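You operate a simulated robot arm through the tools that you are given. There is no shell and no other tool.

You run a simulated robot arm. Do the job below in one go: nothing can be reset, and whatever is moved stays where it is left.

Task
Put things in order on the crate end of the blue bench. At the end: the clear bag with the green label is on the silver drip tray; the blue felt wiper stands where the red gauge (marked "NO GO") stood; the red gauge stands where the orange air spring with the medium cylinder stood; the orange air spring with the medium cylinder stands where the clear bag with the green label stood; whatever was shut is shut again. Leave all else as you found it, and nothing knocked over. Set down upright: bag with the green label.
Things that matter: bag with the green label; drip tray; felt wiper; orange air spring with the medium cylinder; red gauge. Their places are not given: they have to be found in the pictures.

It is judged by the outcome, as a careful person would: the job done as asked, and still so three seconds after it is handed in. It fails if anything else is knocked over, pushed out of place, dropped, spilled or broken.

Robot
A 6-joint arm with a two-finger parallel gripper, fixed in place. Base frame: the origin is at the foot of the arm, x ahead of it, y to its left, z up; the work surface is at about z = 0. Lengths are in m, angles in rad, forces in N, time in s.
With the tool pointing down near the work surface it reaches from about 0.16 to 0.42 m from the base axis. Its first joint turns from -1.152 to 1.152 rad. Payload 1.57 kg.
The TCP is the grasp point between the finger pads, 0.03 m short of the fingertips. In the tool frame z runs along the fingers and y along their closing line. Largest opening 0.08 m; finger width 0.017, thickness 0.012; the body of the gripper, 0.04 by 0.082 m, starts 0.08 m behind the TCP.
Orientation is that of the tool frame in the base frame, as a unit quaternion [x, y, z, w]. With the fingers straight down and closing along the base's y, the tool's x points along the base's -x, its y along +y and its z along -z.

Tools
- The arm moves only by the tool send_rows. Its argument "deltas" is text: rows parted by semicolons, each of 7 numbers parted by spaces: the shift along the tool's x, y, z in units of 30 mm (1.0 is 30 mm), then the turn, a rotation vector about the tool's x, y, z in units of 5 degrees (1.0 is 5 degrees), then the gripper command, from -1 (shut) to 1 (fully open), values between in proportion. In form: dx dy dz rx ry rz hand; .... A call has 1 to 20 rows; each row shifts and turns the commanded pose from where the row before left it, along the tool's axes as they then stand. A call with a number of a shift or a turn outside -1 to 1 is refused whole. Rows are played at 5 a second. More than 0.05 m and 0.15 rad between two rows, or a gripper value outside its range, and nothing of the call is played. Where a pose cannot be reached the arm comes as near as it can. A force on the tool above 40 N (or 10 N above the force at the start of the call, whichever is more), or a blocked arm, ends the call early, and 0.2 s more pass. Each finger travels about 0.153 m/s and halts on what it meets, pressing with about 36 N; the grip force reading is that of the motor and also rises with nothing between the fingers. The clock runs only during rows and for 0.2 s after the last one: add rows that do not move to give the fingers time. It gives the time, the measured TCP pose, the force on the tool (base axes), the opening and the grip force at its end, in the units of the frame above (readings bear some noise), with the torque about the TCP (base axes, N m) and any sound that the robot's microphone picked up, and new pictures: "show" is both (left out), scene, wrist or none.
- Cameras (640 x 400 px; columns grow to the right, rows downward): "scene" is fixed at [0.0612, -0.3374, 0.4054]; the picture's right is [0.70, -0.72, 0.00], its down [-0.49, -0.47, -0.73] and it looks along [0.52, 0.51, -0.68] (base axes); focal length 214 px, centre (320, 200). "wrist" rides on the gripper at [0.072, -0.007, -0.122] in the tool frame; the picture's right is [0.09, 1.00, 0.00], its down [-0.84, 0.08, -0.54] and it looks along [-0.54, 0.05, 0.84] (tool axes); focal length 238 px, centre (320, 200).
- locate(camera, pixels): for up to 12 pixels [column, row] of the newest picture of that camera ("zoom" is the newest enlarged one), the place [x, y, z] in the base frame of the surface seen there, good to about 0.002 m, but the place of the scene camera against the robot may be out by one fixed shift of up to 0.012 m in any direction. It takes no simulated time.
- inspect(camera, box): a new picture of the part [left, top, right, bottom] of that camera's present view, enlarged. It takes no simulated time.
- sign_off(): hands the job in; it is judged then, once.

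Leave the gripper open and the arm clear of the work at the hand-in unless told otherwise.

The tools are called after "Request:" as name(argument=value, ...) on one line, values as JSON. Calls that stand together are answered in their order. send_rows: Moves the arm, as the interface text tells. Its arguments: {"type":"object","properties":{"deltas":{"type":"string"},"show":{"type":"string","enum":["both","scene","wrist","none"]}},"required":["deltas"]} The other tools are called the same way: locate (camera, pixels) gives the place of the surface under pixels of a picture; inspect (camera, box) takes an enlarged picture of a part of a camera's view; sign_off () hands the job in.

At the start:

```text
time: 0.0
ee_pos: [0.2789, 0.0147, 0.2381]
ee_rot: [0.0, 1.0, 0.001, 0.0]
ft_force: [-0.7, 1.0, -0.7]
wrist_torque: [0.04, -0.01, -0.01]
width: 0.0801
gripper_force: 0.0
```

scene: 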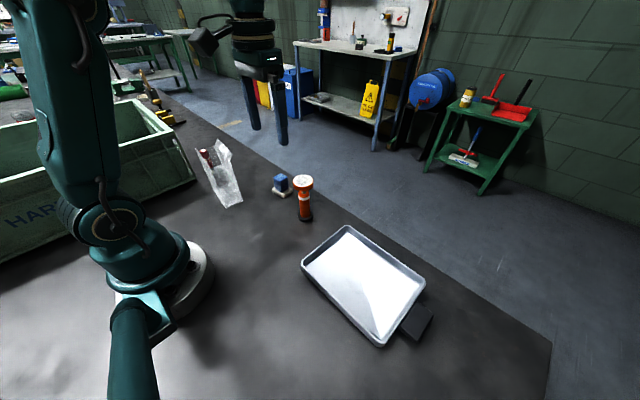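
wrist: 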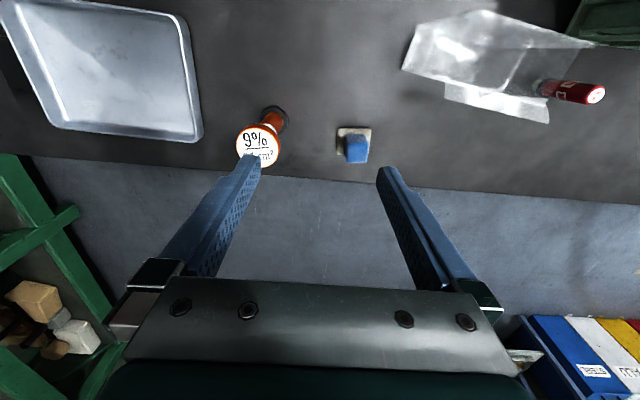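

I'll start with enlarged views of both cameras, because I can see a bag with something red near it, a small blue block, an orange-topped item and a tray.

Request:
inspect(camera="scene", box=[170, 120, 350, 240])

Request:
inspect(camera="wrist", box=[380, 0, 640, 160])

Request:
inspect(camera="wrist", box=[200, 80, 420, 220])

Request:
inspect(camera="scene", box=[0, 60, 240, 260])

Request:
inspect(camera="scene", box=[280, 200, 480, 360])

```text
3.33 times, centred on (260, 180) of scene
```

zoom: 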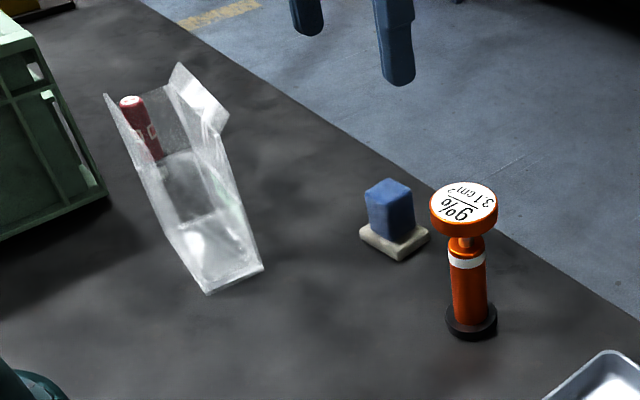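

```text
2.46 times, centred on (510, 80) of wrist
```

zoom: 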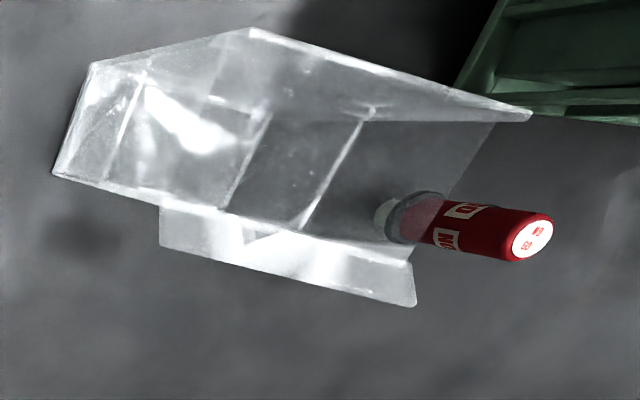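

```text
2.86 times, centred on (310, 150) of wrist
```

zoom: 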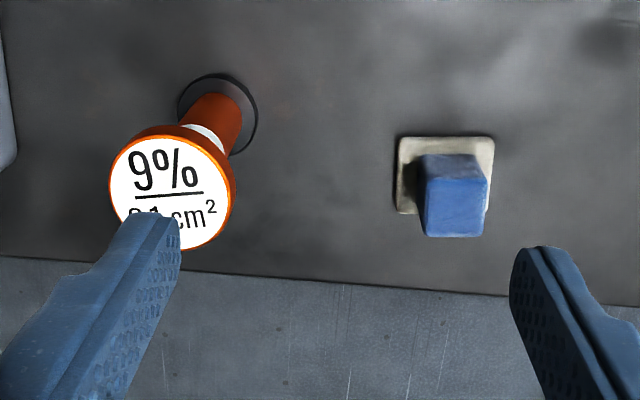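

```text
2.00 times, centred on (120, 160) of scene
```

zoom: 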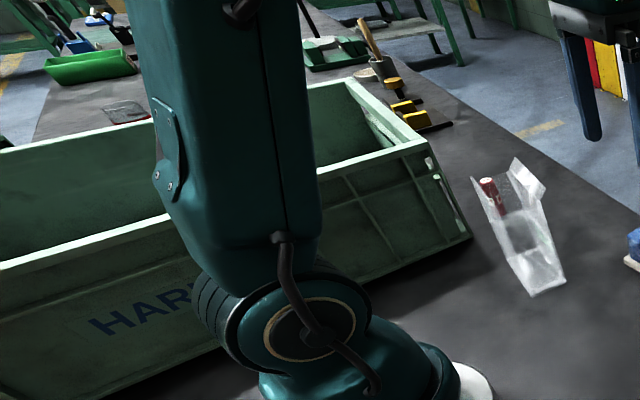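

```text
2.50 times, centred on (380, 280) of scene
```

zoom: 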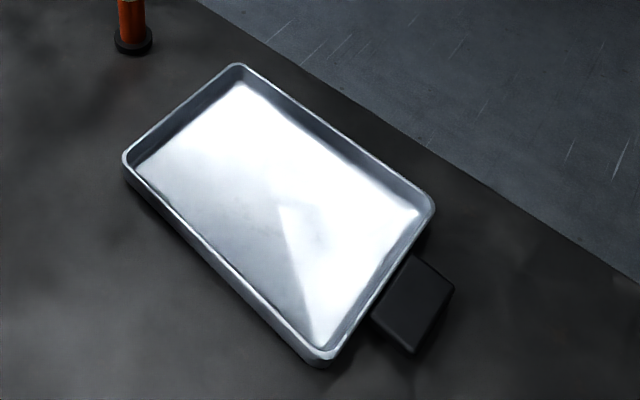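

The orange spring, blue felt wiper on its pale base, the red gauge behind the clear bag, and the tray with a black block beside it are all visible. Next I measure points on them in both cameras.

Request:
locate(camera="wrist", pixels=[[257, 145], [274, 112], [340, 132], [369, 132], [356, 160], [595, 95], [574, 88], [548, 86], [402, 68], [484, 11], [592, 46], [548, 122]])

Request:
locate(camera="scene", pixels=[[302, 182], [305, 217], [281, 178], [273, 194], [292, 190], [206, 152], [229, 209], [244, 200], [221, 139], [200, 149], [306, 255], [349, 228]])

Request:
locate(camera="wrist", pixels=[[62, 122], [196, 138], [182, 14], [20, 5], [120, 60], [446, 85], [444, 100], [475, 118], [415, 25], [500, 20], [540, 90], [450, 50]])

Request:
locate(camera="scene", pixels=[[380, 342], [423, 283], [304, 263], [350, 228], [361, 280], [415, 320], [432, 315], [411, 340], [234, 145], [232, 155], [195, 180], [150, 190]])

```text
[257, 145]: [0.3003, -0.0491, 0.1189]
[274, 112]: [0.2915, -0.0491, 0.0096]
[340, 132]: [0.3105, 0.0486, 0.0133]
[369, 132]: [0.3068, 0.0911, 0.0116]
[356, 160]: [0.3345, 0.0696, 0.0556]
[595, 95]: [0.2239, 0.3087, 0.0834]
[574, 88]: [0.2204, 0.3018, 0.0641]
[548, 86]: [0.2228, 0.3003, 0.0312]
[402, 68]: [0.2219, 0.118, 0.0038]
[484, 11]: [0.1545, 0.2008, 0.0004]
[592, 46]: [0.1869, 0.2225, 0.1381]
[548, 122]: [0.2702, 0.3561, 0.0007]
```

```text
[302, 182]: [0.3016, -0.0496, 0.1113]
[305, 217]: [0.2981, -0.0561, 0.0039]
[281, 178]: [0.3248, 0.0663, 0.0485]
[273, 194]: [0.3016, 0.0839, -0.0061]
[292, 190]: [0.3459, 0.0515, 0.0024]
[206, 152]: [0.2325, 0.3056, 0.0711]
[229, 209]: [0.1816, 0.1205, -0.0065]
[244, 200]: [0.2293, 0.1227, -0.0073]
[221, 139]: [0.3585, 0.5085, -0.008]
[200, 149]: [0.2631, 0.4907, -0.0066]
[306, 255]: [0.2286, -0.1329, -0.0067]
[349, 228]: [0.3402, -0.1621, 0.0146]
```

```text
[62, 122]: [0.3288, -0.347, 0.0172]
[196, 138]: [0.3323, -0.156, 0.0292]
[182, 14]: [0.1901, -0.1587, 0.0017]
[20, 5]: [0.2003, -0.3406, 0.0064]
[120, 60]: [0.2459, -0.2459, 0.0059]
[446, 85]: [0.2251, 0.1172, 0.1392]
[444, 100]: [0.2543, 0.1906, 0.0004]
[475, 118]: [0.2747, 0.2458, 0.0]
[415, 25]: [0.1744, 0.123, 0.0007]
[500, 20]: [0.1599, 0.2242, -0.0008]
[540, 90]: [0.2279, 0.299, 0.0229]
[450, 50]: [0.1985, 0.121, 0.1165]
```

```text
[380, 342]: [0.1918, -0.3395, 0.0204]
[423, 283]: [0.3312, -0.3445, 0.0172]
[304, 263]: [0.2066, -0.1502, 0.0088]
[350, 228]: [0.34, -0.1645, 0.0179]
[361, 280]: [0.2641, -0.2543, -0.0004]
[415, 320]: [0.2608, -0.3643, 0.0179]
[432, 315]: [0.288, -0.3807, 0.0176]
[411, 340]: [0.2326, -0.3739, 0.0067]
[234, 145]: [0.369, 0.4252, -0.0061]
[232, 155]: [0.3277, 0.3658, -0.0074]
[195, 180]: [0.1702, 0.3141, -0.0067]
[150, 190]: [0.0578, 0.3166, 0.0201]
```

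The gauge seems to be at about (0.22, 0.30), the spring at (0.30, -0.05), the wiper at (0.32, 0.07). The bag is about 0.138 tall with its front edge at y≈0.12. I'll pull back and turn the tool 90° left so the wrist camera looks straight at the bag and gauge.

Request:
send_rows(deltas="1 -0.75 -0.2 0 0 0 1; 1 -0.75 -0.2 0 0 0 1; 0 0 0 0 0 -1 1; 0 0 0 0 0 -1 1; 0 0 0 0 0 -1 1; 0 0 0 0 0 -1 1; 0 0 0 0 0 -1 1; 0 0 0 0 0 -1 1; 0 0 0 0 0 -1 1; 0 0 0 0 0 -1 1; 0 0 0 0 0 -1 1; 0 0 0 0 0 -1 1; 0 0 0 0 0 -1 1; 0 0 0 0 0 -1 1; 0 0 0 0 0 -1 1; 0 0 0 0 0 -1 1; 0 0 0 0 0 -1 1; 0 0 0 0 0 -1 1; 0 0 0 0 0 -1 1; 0 0 0 0 0 -1 1", show="both")

```text
time: 4.2
ee_pos: [0.2204, -0.0308, 0.2495]
ee_rot: [0.707, -0.707, -0.001, 0.0]
ft_force: [0.8, 0.5, 0.3]
wrist_torque: [0.02, 0.01, 0.03]
width: 0.08
gripper_force: 0.0
```

scene: 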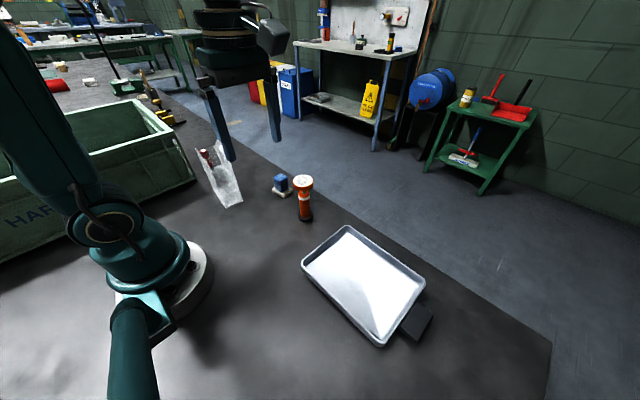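
wrist: 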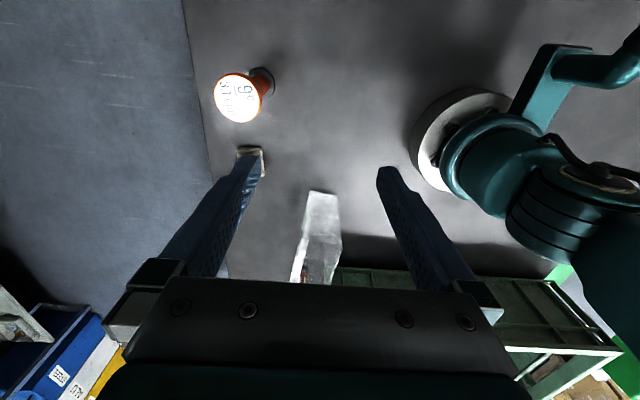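

The bag's narrow front face is now at about (320, 235) in the wrist picture, with the gauge behind it. I enlarge it.

Request:
inspect(camera="wrist", box=[260, 170, 390, 290])

Request:
inspect(camera="scene", box=[180, 130, 280, 220])

```text
3.33 times, centred on (325, 230) of wrist
```

zoom: 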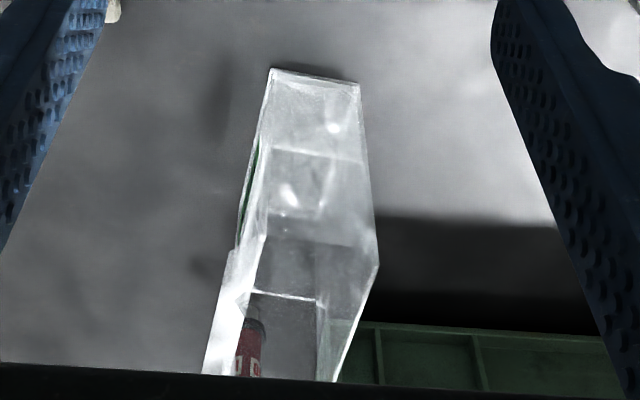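

```text
4.44 times, centred on (230, 175) of scene
```

zoom: 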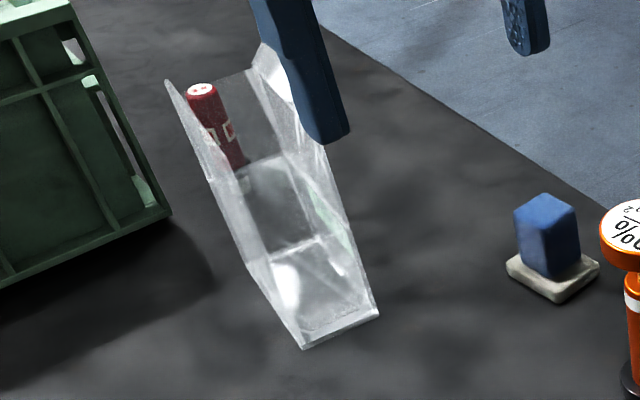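

The bag is a narrow open-topped box shape, with its green label on its far (+x) side. I'll move the camera directly above it, fingertips staying at about z=0.23, to measure its rim.

Request:
send_rows(deltas="-0.96 0.064 -0.05 0 0 0 1; -0.96 0.064 -0.05 0 0 0 1; -0.96 0.064 -0.05 0 0 0 1; -0.96 0.064 -0.05 0 0 0 1; -0.96 0.064 -0.05 0 0 0 1; -0.96 0.064 -0.05 0 0 0 1; -0.96 0.064 -0.05 0 0 0 1; 0 0 0 0 0 0 1", show="both")

```text
time: 6.0
ee_pos: [0.2058, 0.171, 0.2605]
ee_rot: [-0.707, 0.708, 0.0, 0.001]
ft_force: [0.1, -0.2, 0.3]
wrist_torque: [0.05, -0.01, 0.01]
width: 0.08
gripper_force: 0.0
```

scene: 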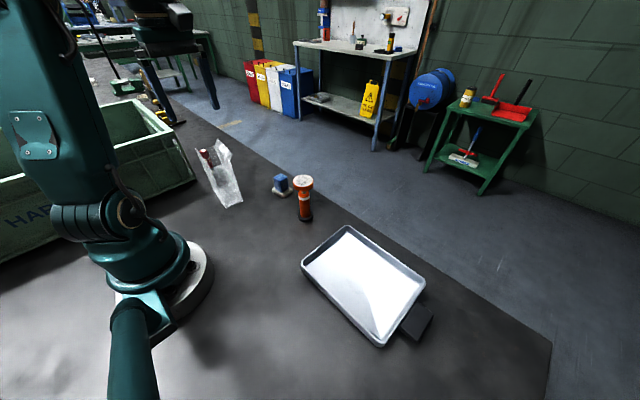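
wrist: 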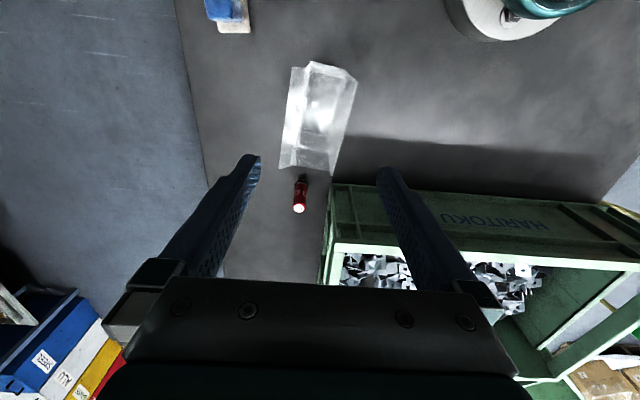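

The bag is now seen from above at about (318, 118), the gauge at (300, 193), the crate edge to its right. I enlarge this area.

Request:
inspect(camera="wrist", box=[250, 40, 410, 220])

Request:
inspect(camera="scene", box=[180, 130, 270, 220])

```text
2.22 times, centred on (330, 130) of wrist
```

zoom: 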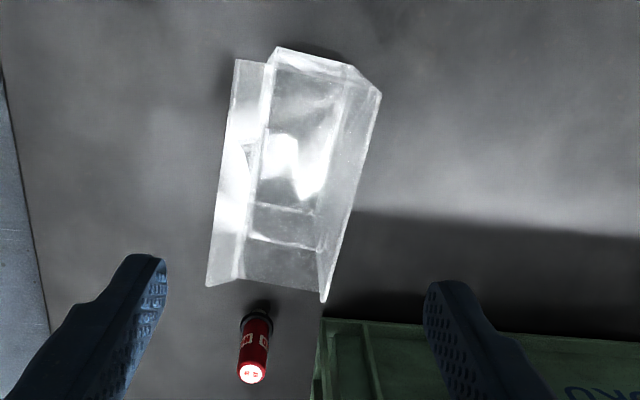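

```text
4.44 times, centred on (225, 175) of scene
```

zoom: 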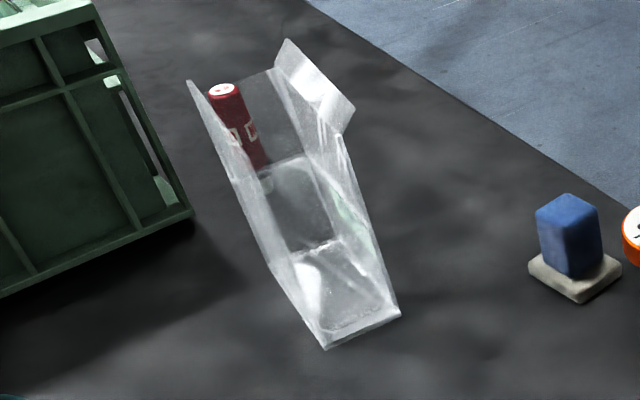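

I measure rim, flap and gauge points from the wrist picture.

Request:
locate(camera="wrist", pixels=[[356, 81], [331, 174], [341, 70], [300, 62], [293, 69], [280, 166], [296, 164], [306, 70], [347, 125], [285, 121], [316, 112], [299, 208]])

Request:
locate(camera="wrist", pixels=[[355, 84], [332, 171], [350, 100], [343, 130], [338, 150], [302, 75], [301, 90], [299, 110], [297, 130], [289, 90], [282, 140], [301, 184]])

Request:
locate(camera="wrist", pixels=[[320, 64], [330, 68], [345, 95], [340, 110], [330, 120], [320, 140], [310, 150], [310, 165], [320, 168], [305, 130], [308, 90], [325, 90]])

```text
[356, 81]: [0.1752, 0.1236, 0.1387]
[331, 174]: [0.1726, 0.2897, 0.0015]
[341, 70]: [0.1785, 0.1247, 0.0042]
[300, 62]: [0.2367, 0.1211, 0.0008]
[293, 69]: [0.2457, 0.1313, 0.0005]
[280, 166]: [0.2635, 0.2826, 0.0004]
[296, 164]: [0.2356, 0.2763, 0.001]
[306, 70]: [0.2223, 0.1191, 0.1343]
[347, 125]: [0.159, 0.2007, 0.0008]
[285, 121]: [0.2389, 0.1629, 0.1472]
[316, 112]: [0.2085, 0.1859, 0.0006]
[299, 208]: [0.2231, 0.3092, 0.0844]
```

```text
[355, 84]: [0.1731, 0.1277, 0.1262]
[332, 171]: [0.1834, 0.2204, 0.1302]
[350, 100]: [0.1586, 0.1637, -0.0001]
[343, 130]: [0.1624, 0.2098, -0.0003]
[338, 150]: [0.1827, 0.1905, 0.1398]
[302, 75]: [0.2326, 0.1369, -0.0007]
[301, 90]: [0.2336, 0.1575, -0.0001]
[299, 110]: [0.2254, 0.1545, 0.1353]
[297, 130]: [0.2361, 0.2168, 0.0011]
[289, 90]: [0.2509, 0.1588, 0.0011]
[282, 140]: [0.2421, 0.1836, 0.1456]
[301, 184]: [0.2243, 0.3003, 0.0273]
```

```text
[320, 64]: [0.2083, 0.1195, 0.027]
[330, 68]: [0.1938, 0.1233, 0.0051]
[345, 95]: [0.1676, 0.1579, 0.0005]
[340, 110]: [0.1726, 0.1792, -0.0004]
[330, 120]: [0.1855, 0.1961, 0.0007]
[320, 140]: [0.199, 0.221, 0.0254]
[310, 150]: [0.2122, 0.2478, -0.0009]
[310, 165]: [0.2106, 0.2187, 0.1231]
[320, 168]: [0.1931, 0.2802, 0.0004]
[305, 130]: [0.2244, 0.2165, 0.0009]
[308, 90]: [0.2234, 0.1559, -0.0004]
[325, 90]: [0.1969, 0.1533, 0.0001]
```

From the points: the bag spans about x 0.18–0.226, y 0.12–0.22, height 0.138, turned about 7° clockwise, with a flap leaning out at its +x top edge (x≈0.24, z≈0.147). I take a tighter look at its shape before choosing the grip.

Request:
inspect(camera="scene", box=[190, 135, 250, 215])

Request:
inspect(camera="wrist", box=[265, 50, 370, 185])

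```text
5.00 times, centred on (220, 175) of scene
```

zoom: 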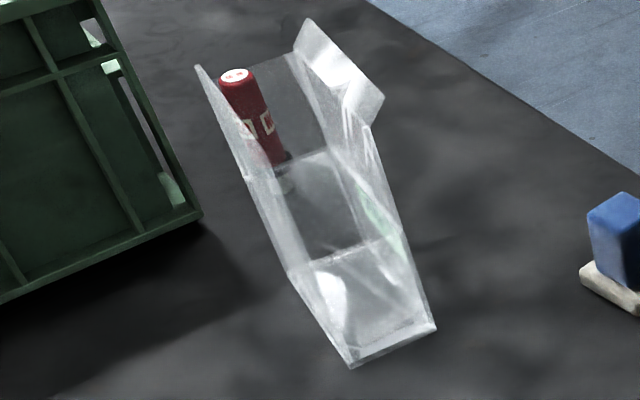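

```text
2.96 times, centred on (318, 118) of wrist
```

zoom: 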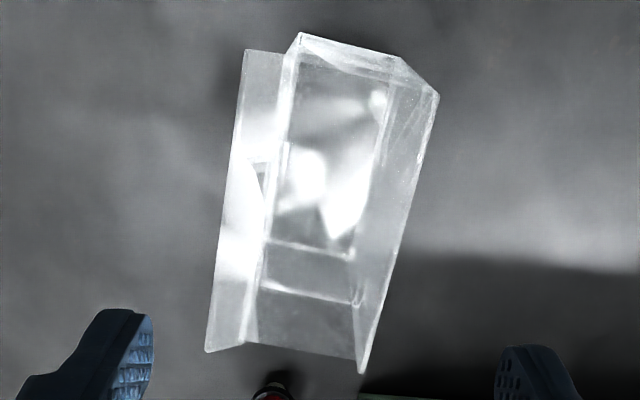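

The bag is a plain four-walled open box, standing at about centre (0.205, 0.170), with an outward flap. It can be gripped across its narrow width from above (about 0.058 with the flap). First I check that the arm can hold this same yaw over the tray, and look at the tray from above.

Request:
send_rows(deltas="0.936 -0.125 0.02 0 0 0 1; 0.936 -0.125 0.02 0 0 0 1; 0.936 -0.125 0.02 0 0 0 1; 0.936 -0.125 0.02 0 0 0 1; 0.936 -0.125 0.02 0 0 0 1; 0.936 -0.125 0.02 0 0 0 1; 0.936 -0.125 0.02 0 0 0 1; 0.936 -0.125 0.02 0 0 0 1; 0.936 -0.125 0.02 0 0 0 1; 0.936 -0.125 0.02 0 0 0 1; 0.936 -0.125 0.02 0 0 0 1; 0.936 -0.125 0.02 0 0 0 1; 0.936 -0.125 0.02 0 0 0 1; 0.936 -0.125 0.02 0 0 0 1; 0.936 -0.125 0.02 0 0 0 1; 0 0 0 0 0 0 1", show="both")

```text
time: 9.4
ee_pos: [0.2516, -0.2326, 0.2396]
ee_rot: [-0.707, 0.707, 0.0, 0.001]
ft_force: [0.1, -0.9, 0.4]
wrist_torque: [0.0, -0.04, 0.01]
width: 0.08
gripper_force: 0.1
out of reach, approached as far as the arm can: row 14, 15
```

scene: 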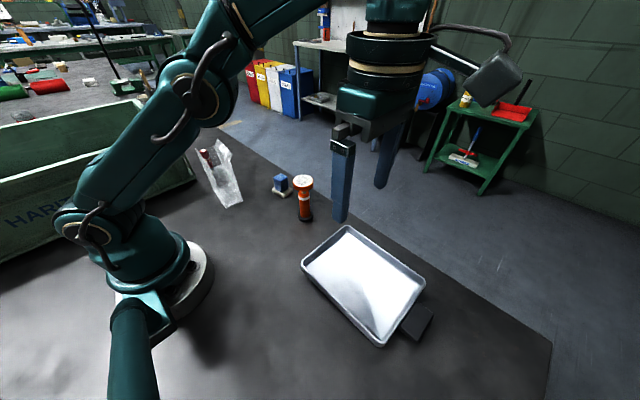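
wrist: 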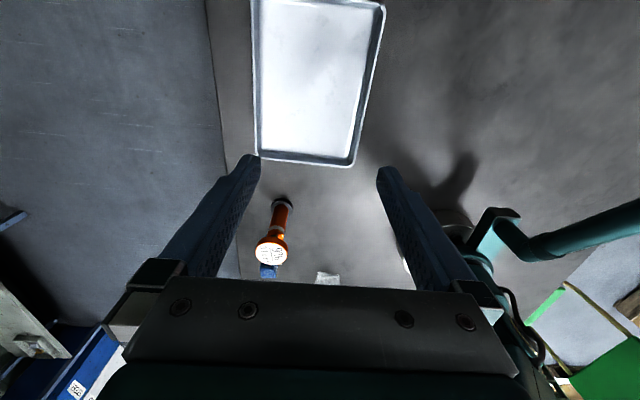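

The yaw is fine over the tray, but at this height the reach ends at about r=0.34, so the bag will go down on the near half of the tray (about (0.25, -0.235)). I return to above the bag, turning 6.8° clockwise to line up with it.

Request:
send_rows(deltas="-0.9 0.095 0 0 0 0 1; -0.9 0.095 0 0 0 0 1; -0.9 0.095 0 0 0 0 1; -0.9 0.095 0 0 0 0 1; -0.9 0.095 0 0 0 0 1; -0.9 0.095 0 0 0 0 1; -0.9 0.095 0 0 0 0 1; -0.9 0.095 0 0 0 0 1; -0.9 0.095 0 0 0 0 1; -0.9 0.095 0 0 0 0 1; -0.9 0.095 0 0 0 0 1; -0.9 0.095 0 0 0 0 1; -0.9 0.095 0 0 0 0 1; -0.9 0.095 0 0 0 0 1; 0 0 0 0 0 0.68 1; 0 0 0 0 0 0.68 1; 0 0 0 0 0 0 1", show="wrist")

```text
time: 13.0
ee_pos: [0.2109, 0.1452, 0.2419]
ee_rot: [-0.663, 0.748, 0.0, 0.001]
ft_force: [-0.1, -0.5, -0.2]
wrist_torque: [-0.02, 0.0, 0.03]
width: 0.0799
gripper_force: 0.1
```

wrist: 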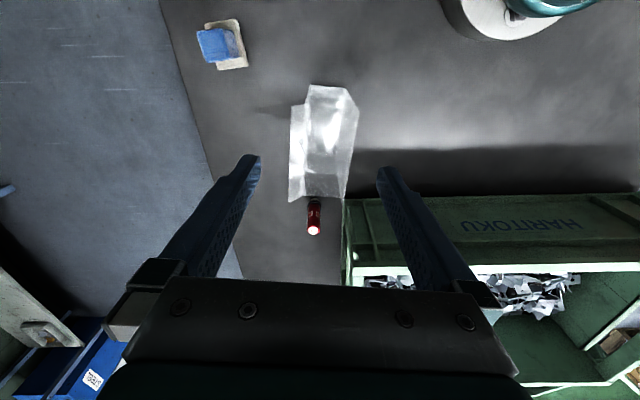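

Now lined up with the bag at (325, 140). I enlarge and re-measure the rim and flap from here.

Request:
inspect(camera="wrist", box=[270, 75, 380, 215])

Request:
locate(camera="wrist", pixels=[[291, 120], [291, 150], [290, 180], [291, 195], [297, 130], [297, 170], [303, 120], [302, 150], [300, 180], [300, 197], [354, 120], [350, 150]])

Request:
locate(camera="wrist", pixels=[[357, 104], [356, 110], [352, 140], [348, 165], [347, 180], [345, 193], [294, 108], [293, 115], [305, 105], [304, 135], [290, 160], [293, 200]])

```text
2.86 times, centred on (325, 145) of wrist
```

zoom: 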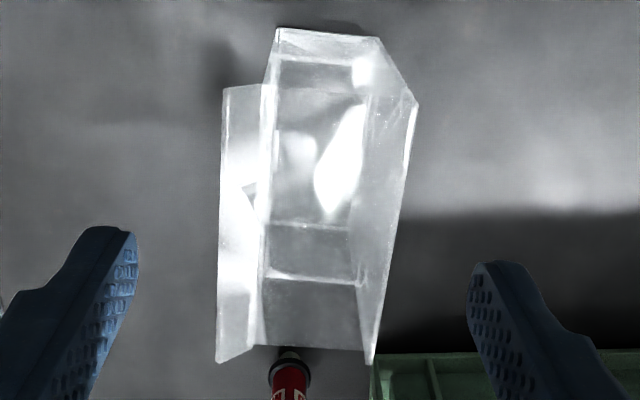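

```text
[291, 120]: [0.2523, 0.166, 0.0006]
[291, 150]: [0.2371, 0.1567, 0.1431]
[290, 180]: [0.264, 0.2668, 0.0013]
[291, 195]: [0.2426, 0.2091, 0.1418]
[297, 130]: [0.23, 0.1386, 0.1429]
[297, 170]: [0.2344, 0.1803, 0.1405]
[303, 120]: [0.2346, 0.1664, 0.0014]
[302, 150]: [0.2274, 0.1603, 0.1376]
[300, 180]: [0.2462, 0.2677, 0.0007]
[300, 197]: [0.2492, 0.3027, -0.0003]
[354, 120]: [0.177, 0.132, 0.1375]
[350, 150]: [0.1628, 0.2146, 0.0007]
```

```text
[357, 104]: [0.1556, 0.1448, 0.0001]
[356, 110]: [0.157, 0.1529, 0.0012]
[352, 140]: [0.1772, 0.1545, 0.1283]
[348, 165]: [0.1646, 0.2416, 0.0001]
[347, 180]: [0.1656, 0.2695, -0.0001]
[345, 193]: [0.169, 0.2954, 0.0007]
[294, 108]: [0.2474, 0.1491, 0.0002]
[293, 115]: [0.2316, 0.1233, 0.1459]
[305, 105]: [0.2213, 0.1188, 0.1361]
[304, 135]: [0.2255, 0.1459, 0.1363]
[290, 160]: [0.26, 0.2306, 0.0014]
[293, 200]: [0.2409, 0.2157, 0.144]
```

The flap's outer edge is at x≈0.2395 (z 0.145) and the opposite wall's rim at x≈0.1815 (z 0.139) beside y=0.17. I'll centre over this with a 5° lean so both fingers meet the bag together, then check before going down.

Request:
send_rows(deltas="-0.8 -0.177 0.06 0 0 0 1; 0 0 0 -1 0 0 1; 0 0 0 0 0 0 1; 0 0 0 0 0 0 1", show="wrist")

```text
time: 14.0
ee_pos: [0.2187, 0.1683, 0.2384]
ee_rot: [-0.664, 0.747, 0.033, -0.028]
ft_force: [-0.6, -0.2, 0.0]
wrist_torque: [0.0, 0.01, -0.01]
width: 0.0802
gripper_force: 0.1
```

wrist: 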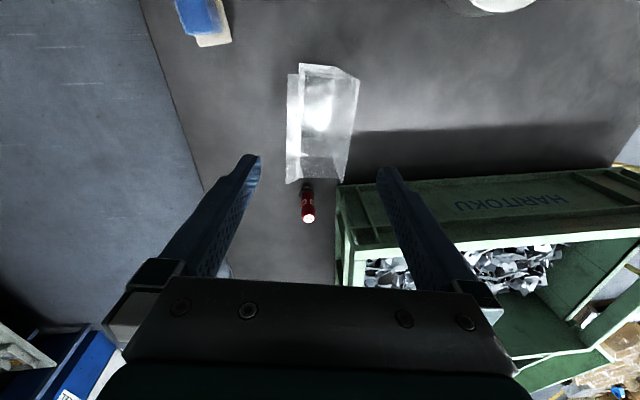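

Tool leans as intended (tip direction −0.086, 0.012, −0.996). I go down 60 mm along the tool axis, leaving the tips just above the rim, and look.

Request:
send_rows(deltas="0 0 0.7 0 0 0 1; 0 0 0.7 0 0 0 1; 0 0 0.6 0 0 0 1; 0 0 0 0 0 0 1", show="both")

Request:
inspect(camera="wrist", box=[220, 20, 420, 180])

Request:
inspect(camera="scene", box=[170, 100, 270, 220])

```text
time: 15.0
ee_pos: [0.2128, 0.1701, 0.177]
ee_rot: [-0.663, 0.747, 0.033, -0.027]
ft_force: [0.2, 0.3, -0.3]
wrist_torque: [0.02, -0.01, -0.02]
width: 0.0796
gripper_force: 0.1
```

scene: 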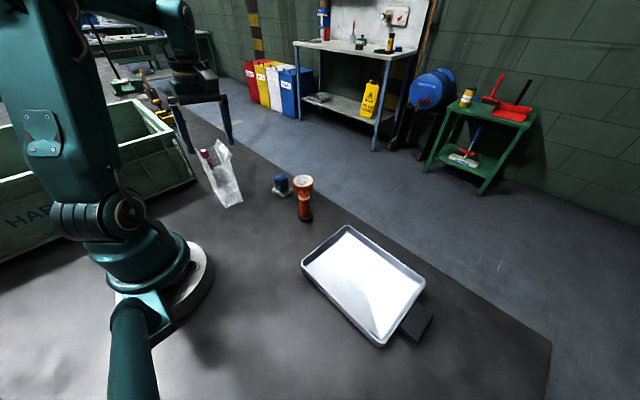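
wrist: 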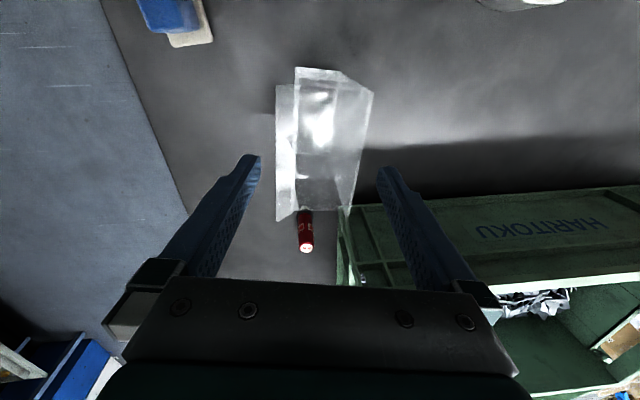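

```text
2.50 times, centred on (320, 100) of wrist
```

zoom: 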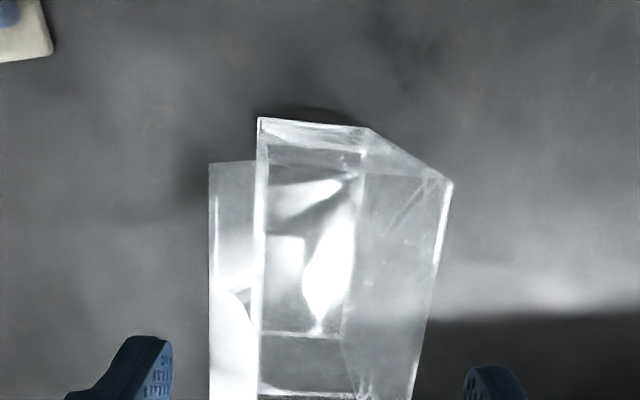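

```text
3.33 times, centred on (220, 160) of scene
```

zoom: 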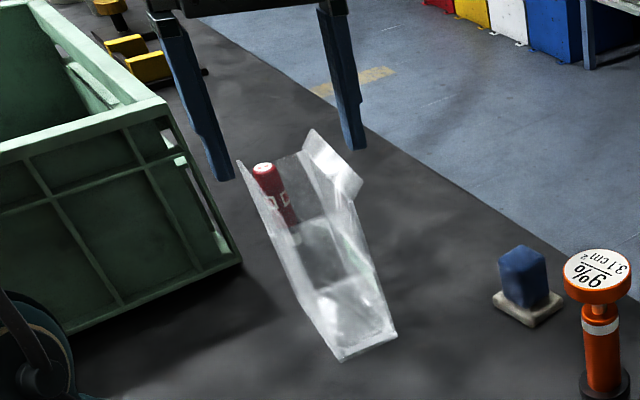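

The gap from finger to flap (left, about 17 px) and finger to wall (right, about 21 px) is balanced. I continue down to TCP z≈0.085 with the fingers open.

Request:
send_rows(deltas="0 0 0.6 0 0 0 1; 0 0 0.6 0 0 0 1; 0 0 0.6 0 0 0 1; 0 0 0.6 0 0 0 1; 0 0 0.6 0 0 0 1; 0 0 0 0 0 0 1", show="both")

Request:
inspect(camera="scene", box=[170, 100, 270, 220])

Request:
inspect(camera="wrist", box=[200, 60, 440, 260])

```text
time: 16.4
ee_pos: [0.2051, 0.1708, 0.0891]
ee_rot: [-0.664, 0.747, 0.033, -0.029]
ft_force: [0.0, 0.2, 0.0]
wrist_torque: [-0.02, 0.02, 0.04]
width: 0.0803
gripper_force: 0.1
```

scene: 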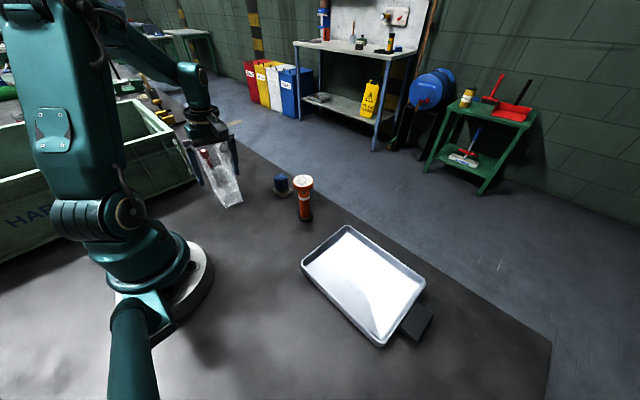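
wrist: 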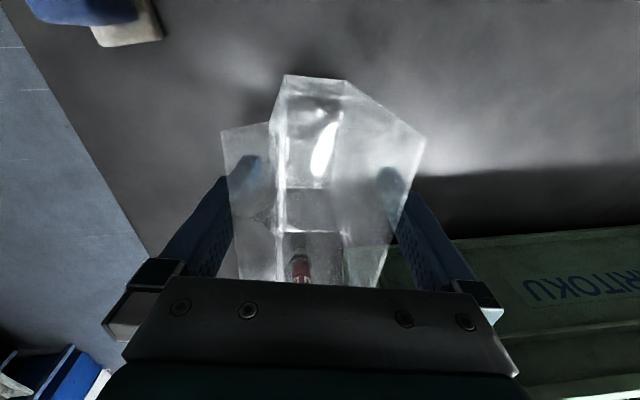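

```text
3.33 times, centred on (220, 160) of scene
```

zoom: 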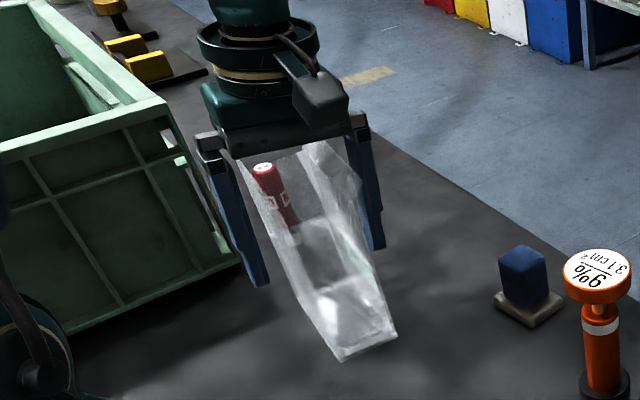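

```text
2.00 times, centred on (320, 160) of wrist
```

zoom: 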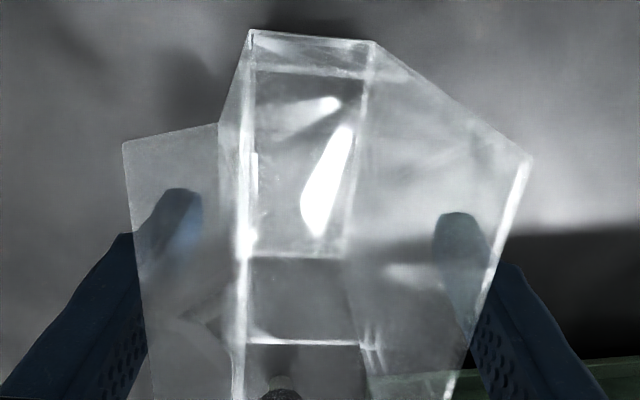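

The fingers stand clear on both sides of the bag. I close gradually to about 0.052 opening and read the contact.

Request:
send_rows(deltas="0 0 0 0 0 0 0.7; 0 0 0 0 0 0 0.6; 0 0 0 0 0 0 0.5; 0 0 0 0 0 0 0.45; 0 0 0 0 0 0 0.4; 0 0 0 0 0 0 0.35; 0 0 0 0 0 0 0.3; 0 0 0 0 0 0 0.3", show="both")

Request:
inspect(camera="scene", box=[170, 100, 270, 220])

Request:
inspect(camera="wrist", box=[200, 60, 440, 260])

```text
time: 18.2
ee_pos: [0.2062, 0.1712, 0.0901]
ee_rot: [-0.663, 0.747, 0.033, -0.028]
ft_force: [-0.3, -0.4, -0.2]
wrist_torque: [0.02, 0.02, 0.03]
width: 0.052
gripper_force: 0.0
```

scene: 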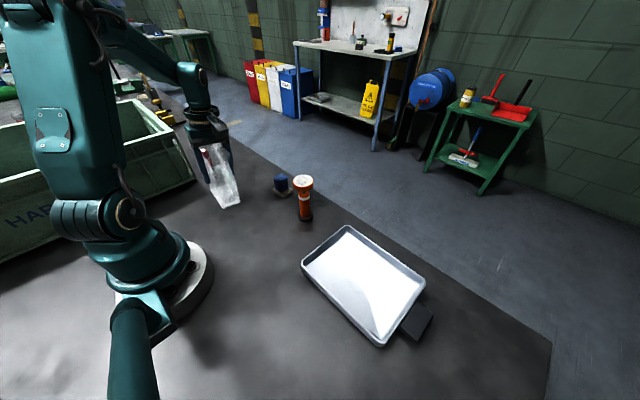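
wrist: 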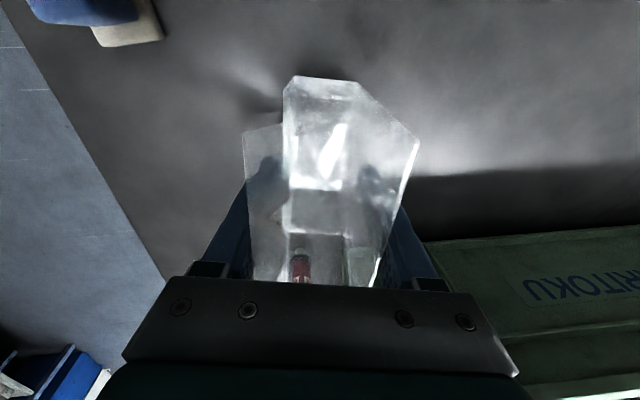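

```text
3.33 times, centred on (220, 160) of scene
```

zoom: 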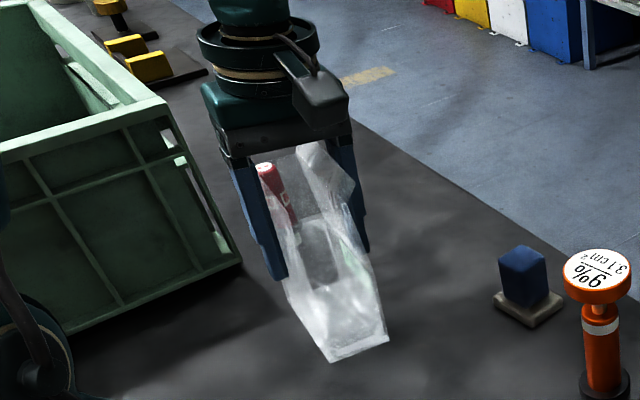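

```text
2.00 times, centred on (320, 160) of wrist
```

zoom: 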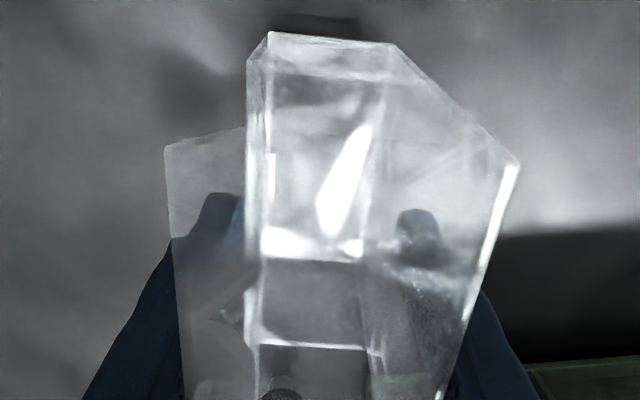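

The gripper reads 0.052 with no force, but the bag seems to have shifted slightly. I measure its rim, flap and base again.

Request:
locate(camera="wrist", pixels=[[417, 144], [410, 165], [403, 190], [395, 215], [244, 136], [250, 160], [283, 130], [286, 160], [295, 78], [356, 83], [325, 80], [265, 140]])

Request:
locate(camera="wrist", pixels=[[418, 142], [414, 155], [407, 178], [399, 203], [246, 134], [247, 145], [252, 180], [260, 150], [283, 115], [285, 145], [310, 79], [345, 82]])

```text
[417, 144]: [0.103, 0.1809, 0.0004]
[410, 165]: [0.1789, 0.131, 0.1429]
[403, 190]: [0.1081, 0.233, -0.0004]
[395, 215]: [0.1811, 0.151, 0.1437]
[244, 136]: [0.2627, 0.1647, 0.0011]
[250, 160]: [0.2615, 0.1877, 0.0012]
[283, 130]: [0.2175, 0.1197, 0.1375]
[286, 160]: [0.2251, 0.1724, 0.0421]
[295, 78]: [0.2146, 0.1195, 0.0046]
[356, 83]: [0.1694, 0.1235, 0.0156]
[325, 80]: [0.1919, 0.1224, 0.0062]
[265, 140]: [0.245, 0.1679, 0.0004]
```

```text
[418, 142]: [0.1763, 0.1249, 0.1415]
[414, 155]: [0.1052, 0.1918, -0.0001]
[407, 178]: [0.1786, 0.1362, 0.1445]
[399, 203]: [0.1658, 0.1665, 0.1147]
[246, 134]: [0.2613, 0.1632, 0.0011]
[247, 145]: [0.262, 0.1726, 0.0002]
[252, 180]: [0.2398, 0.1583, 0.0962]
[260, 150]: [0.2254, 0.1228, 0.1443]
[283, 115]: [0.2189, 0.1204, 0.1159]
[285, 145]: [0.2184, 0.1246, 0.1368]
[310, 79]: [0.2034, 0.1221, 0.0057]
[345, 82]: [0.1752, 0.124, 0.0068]
```

The bag has leaned a few degrees to match the leaning jaws, so the flap does not resist and upright jaws are the better choice. I'll reopen gently to 0.07, take the 5° lean off, and measure again.

Request:
send_rows(deltas="0 0 0 0 0 0 0.4; 0 0 0 0 0 0 0.5; 0 0 0 0 0 0 0.6; 0 0 0 0 0 0 0.75; 0 0 0 0 0 0 0.75; 0 0 0 0.5 0 0 0.75; 0 0 0 0.5 0 0 0.75; 0 0 0 0 0 0 0.75", show="both")

Request:
inspect(camera="scene", box=[170, 100, 270, 220])

Request:
inspect(camera="wrist", box=[200, 60, 440, 260])

```text
time: 20.0
ee_pos: [0.2062, 0.1701, 0.089]
ee_rot: [-0.664, 0.748, 0.0, 0.002]
ft_force: [0.0, -0.4, -0.8]
wrist_torque: [-0.02, 0.02, 0.0]
width: 0.07
gripper_force: 0.1
```

scene: 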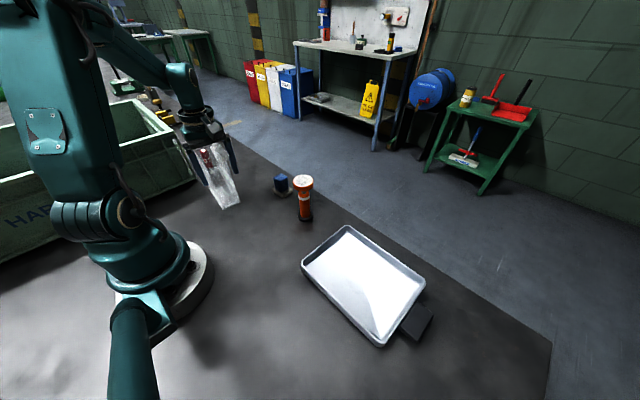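
wrist: 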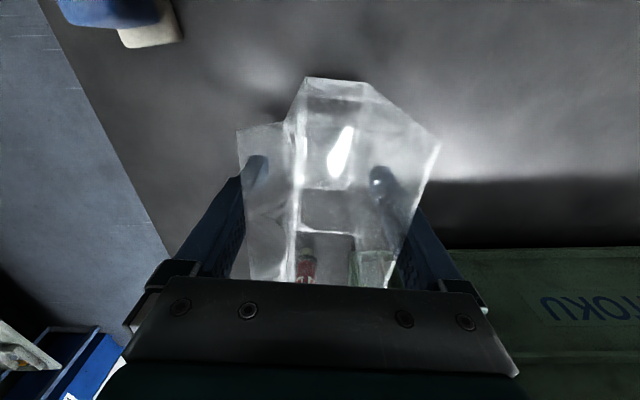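

```text
3.33 times, centred on (220, 160) of scene
```

zoom: 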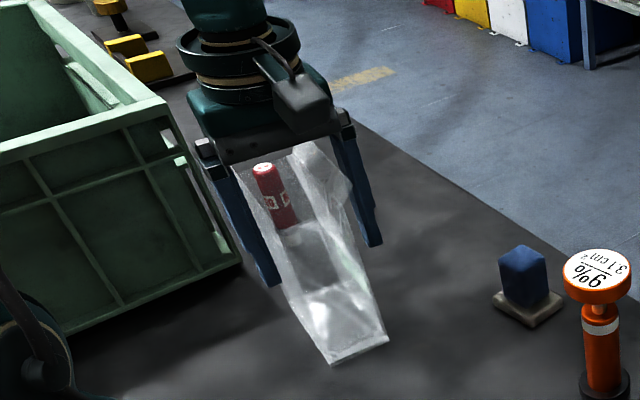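

```text
2.00 times, centred on (320, 160) of wrist
```

zoom: 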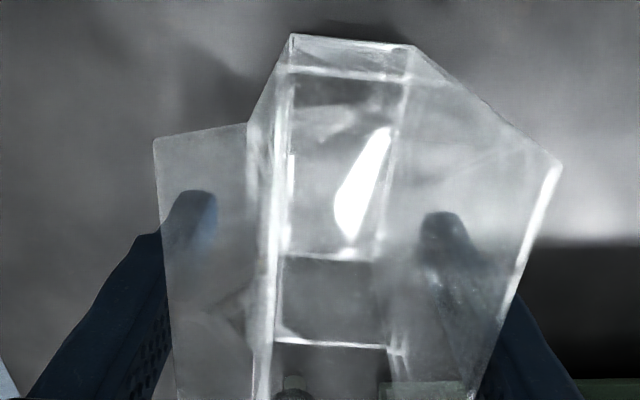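

Bag upright again, moved a few mm toward −x. I measure it again to recentre.

Request:
locate(camera="wrist", pixels=[[438, 143], [436, 150], [432, 160], [428, 172], [284, 126], [285, 135], [287, 145], [307, 80], [336, 80], [364, 83], [240, 135], [243, 155]])

Request:
locate(camera="wrist", pixels=[[439, 144], [434, 155], [430, 165], [422, 185], [286, 124], [288, 130], [290, 150], [310, 79], [320, 80], [350, 82], [250, 132], [260, 140]])

```text
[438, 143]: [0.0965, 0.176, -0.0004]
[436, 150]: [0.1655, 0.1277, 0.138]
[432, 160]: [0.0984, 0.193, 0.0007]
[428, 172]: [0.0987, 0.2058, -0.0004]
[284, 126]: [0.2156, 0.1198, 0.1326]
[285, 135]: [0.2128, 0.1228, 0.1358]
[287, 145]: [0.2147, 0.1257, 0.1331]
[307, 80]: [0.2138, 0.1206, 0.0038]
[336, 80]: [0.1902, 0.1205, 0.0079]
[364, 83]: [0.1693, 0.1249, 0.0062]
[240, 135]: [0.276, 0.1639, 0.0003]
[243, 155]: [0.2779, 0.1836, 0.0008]
```

```text
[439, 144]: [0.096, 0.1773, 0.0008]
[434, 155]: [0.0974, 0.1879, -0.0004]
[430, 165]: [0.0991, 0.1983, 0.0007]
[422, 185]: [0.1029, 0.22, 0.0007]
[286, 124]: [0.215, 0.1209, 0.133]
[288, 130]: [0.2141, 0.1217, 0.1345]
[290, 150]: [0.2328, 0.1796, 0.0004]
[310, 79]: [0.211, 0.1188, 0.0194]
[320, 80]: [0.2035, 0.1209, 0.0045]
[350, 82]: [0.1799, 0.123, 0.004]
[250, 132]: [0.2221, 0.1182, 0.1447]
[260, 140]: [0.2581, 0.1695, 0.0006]
```

The bag now spans x≈0.173–0.220 at y=0.17, centre 0.197. I open fully, shift about 9.5 mm toward −x to centre on it, then close in small steps.

Request:
send_rows(deltas="0 0 0 0 0 0 1; 0 0.317 0 0 0 0 1; 0 0 0 0 0 0 0.8; 0 0 0 0 0 0 0.6; 0 0 0 0 0 0 0.45; 0 0 0 0 0 0 0.35; 0 0 0 0 0 0 0.3; 0 0 0 0 0 0 0.25; 0 0 0 0 0 0 0.2; 0 0 0 0 0 0 0.15; 0 0 0 0 0 0 0.15", show="both")

Request:
inspect(camera="scene", box=[170, 100, 270, 220])

Request:
inspect(camera="wrist", box=[200, 60, 440, 260])

```text
time: 22.4
ee_pos: [0.1959, 0.172, 0.0902]
ee_rot: [-0.664, 0.748, 0.001, 0.001]
ft_force: [1.6, -1.0, 3.7]
wrist_torque: [-0.12, -0.23, 0.01]
width: 0.0487
gripper_force: 36.1
```

scene: 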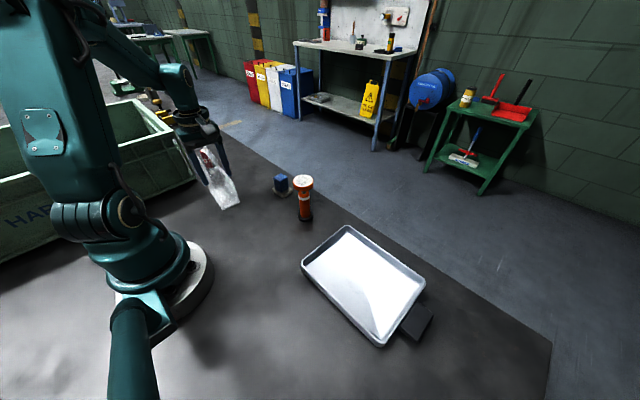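
wrist: 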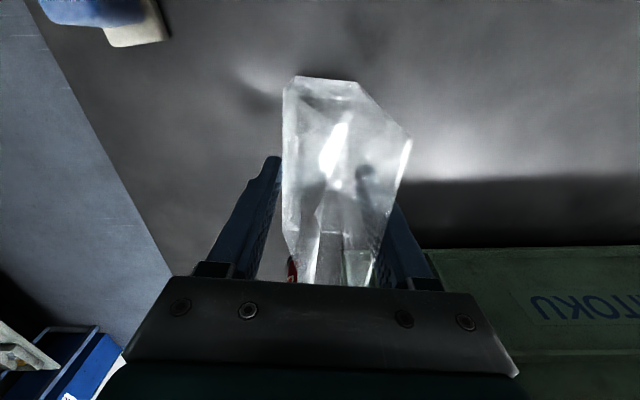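

```text
3.33 times, centred on (220, 160) of scene
```

zoom: 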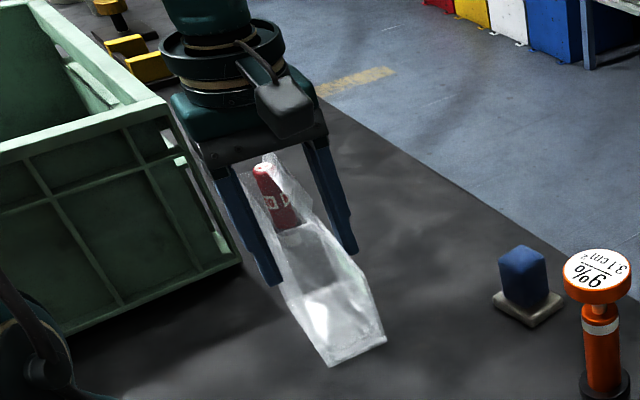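

```text
2.00 times, centred on (320, 160) of wrist
```

zoom: 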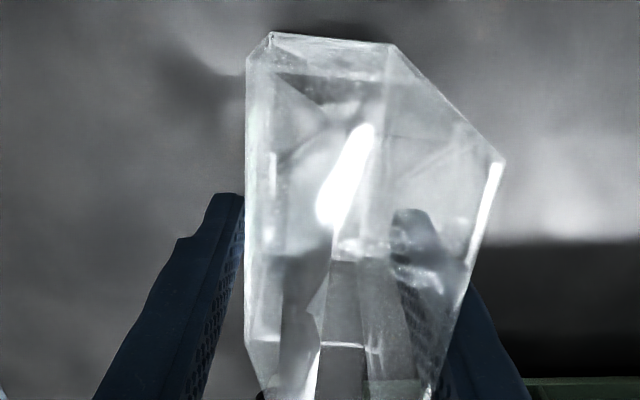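

The grip now reads 0.0487 with 36 N: the walls are held and the flap has folded inward under the finger. I lift 20 mm slowly and check it hangs straight.

Request:
send_rows(deltas="0 0 0 0 0 0 0.08; 0 0 -0.2 0 0 0 0.08; 0 0 -0.25 0 0 0 0.08; 0 0 -0.25 0 0 0 0.08; 0 0 0 0 0 0 0.08", show="both")

Request:
inspect(camera="scene", box=[170, 100, 270, 220])

Request:
inspect(camera="wrist", box=[200, 60, 440, 260])

```text
time: 23.6
ee_pos: [0.1961, 0.171, 0.1102]
ee_rot: [-0.664, 0.748, 0.001, 0.001]
ft_force: [0.3, -0.5, -1.9]
wrist_torque: [0.01, 0.02, 0.01]
width: 0.0487
gripper_force: 35.6
```

scene: 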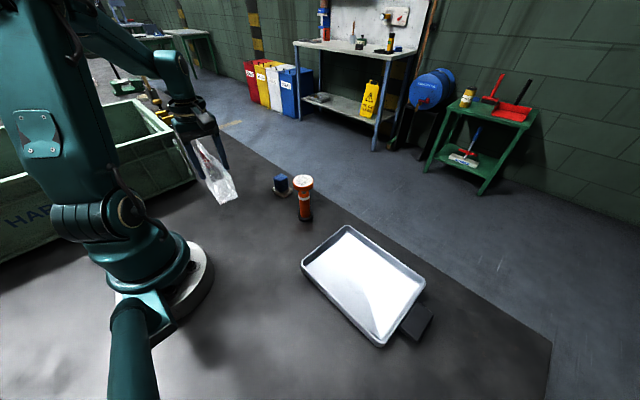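
wrist: 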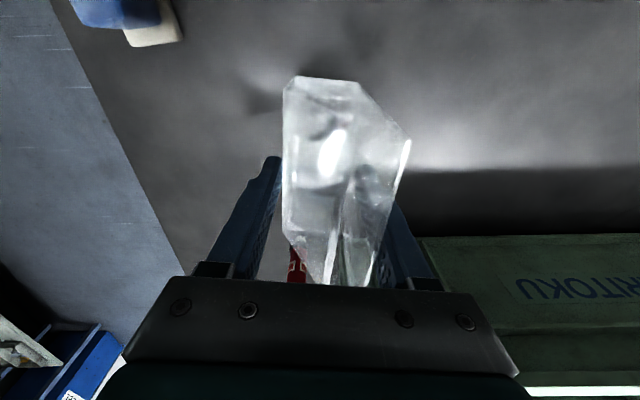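

```text
3.33 times, centred on (220, 160) of scene
```

zoom: 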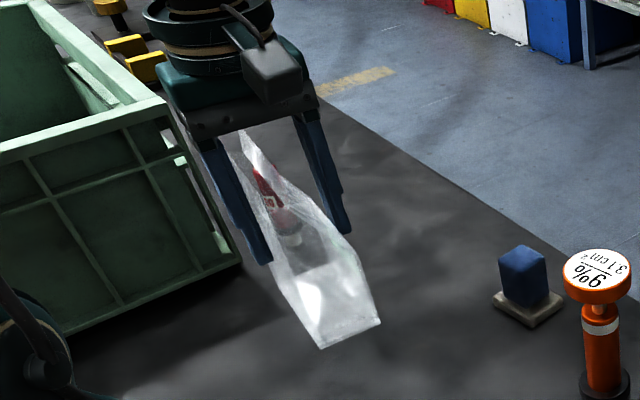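

```text
2.00 times, centred on (320, 160) of wrist
```

zoom: 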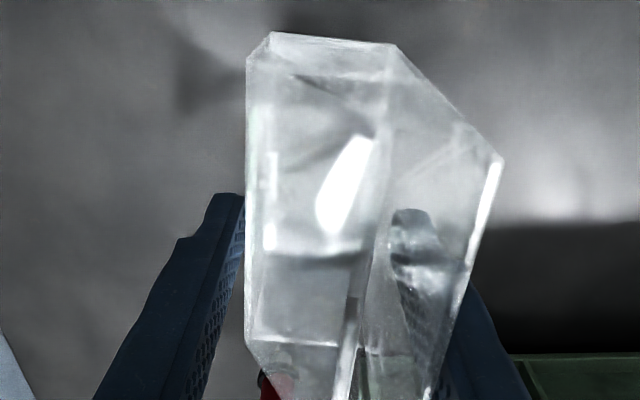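

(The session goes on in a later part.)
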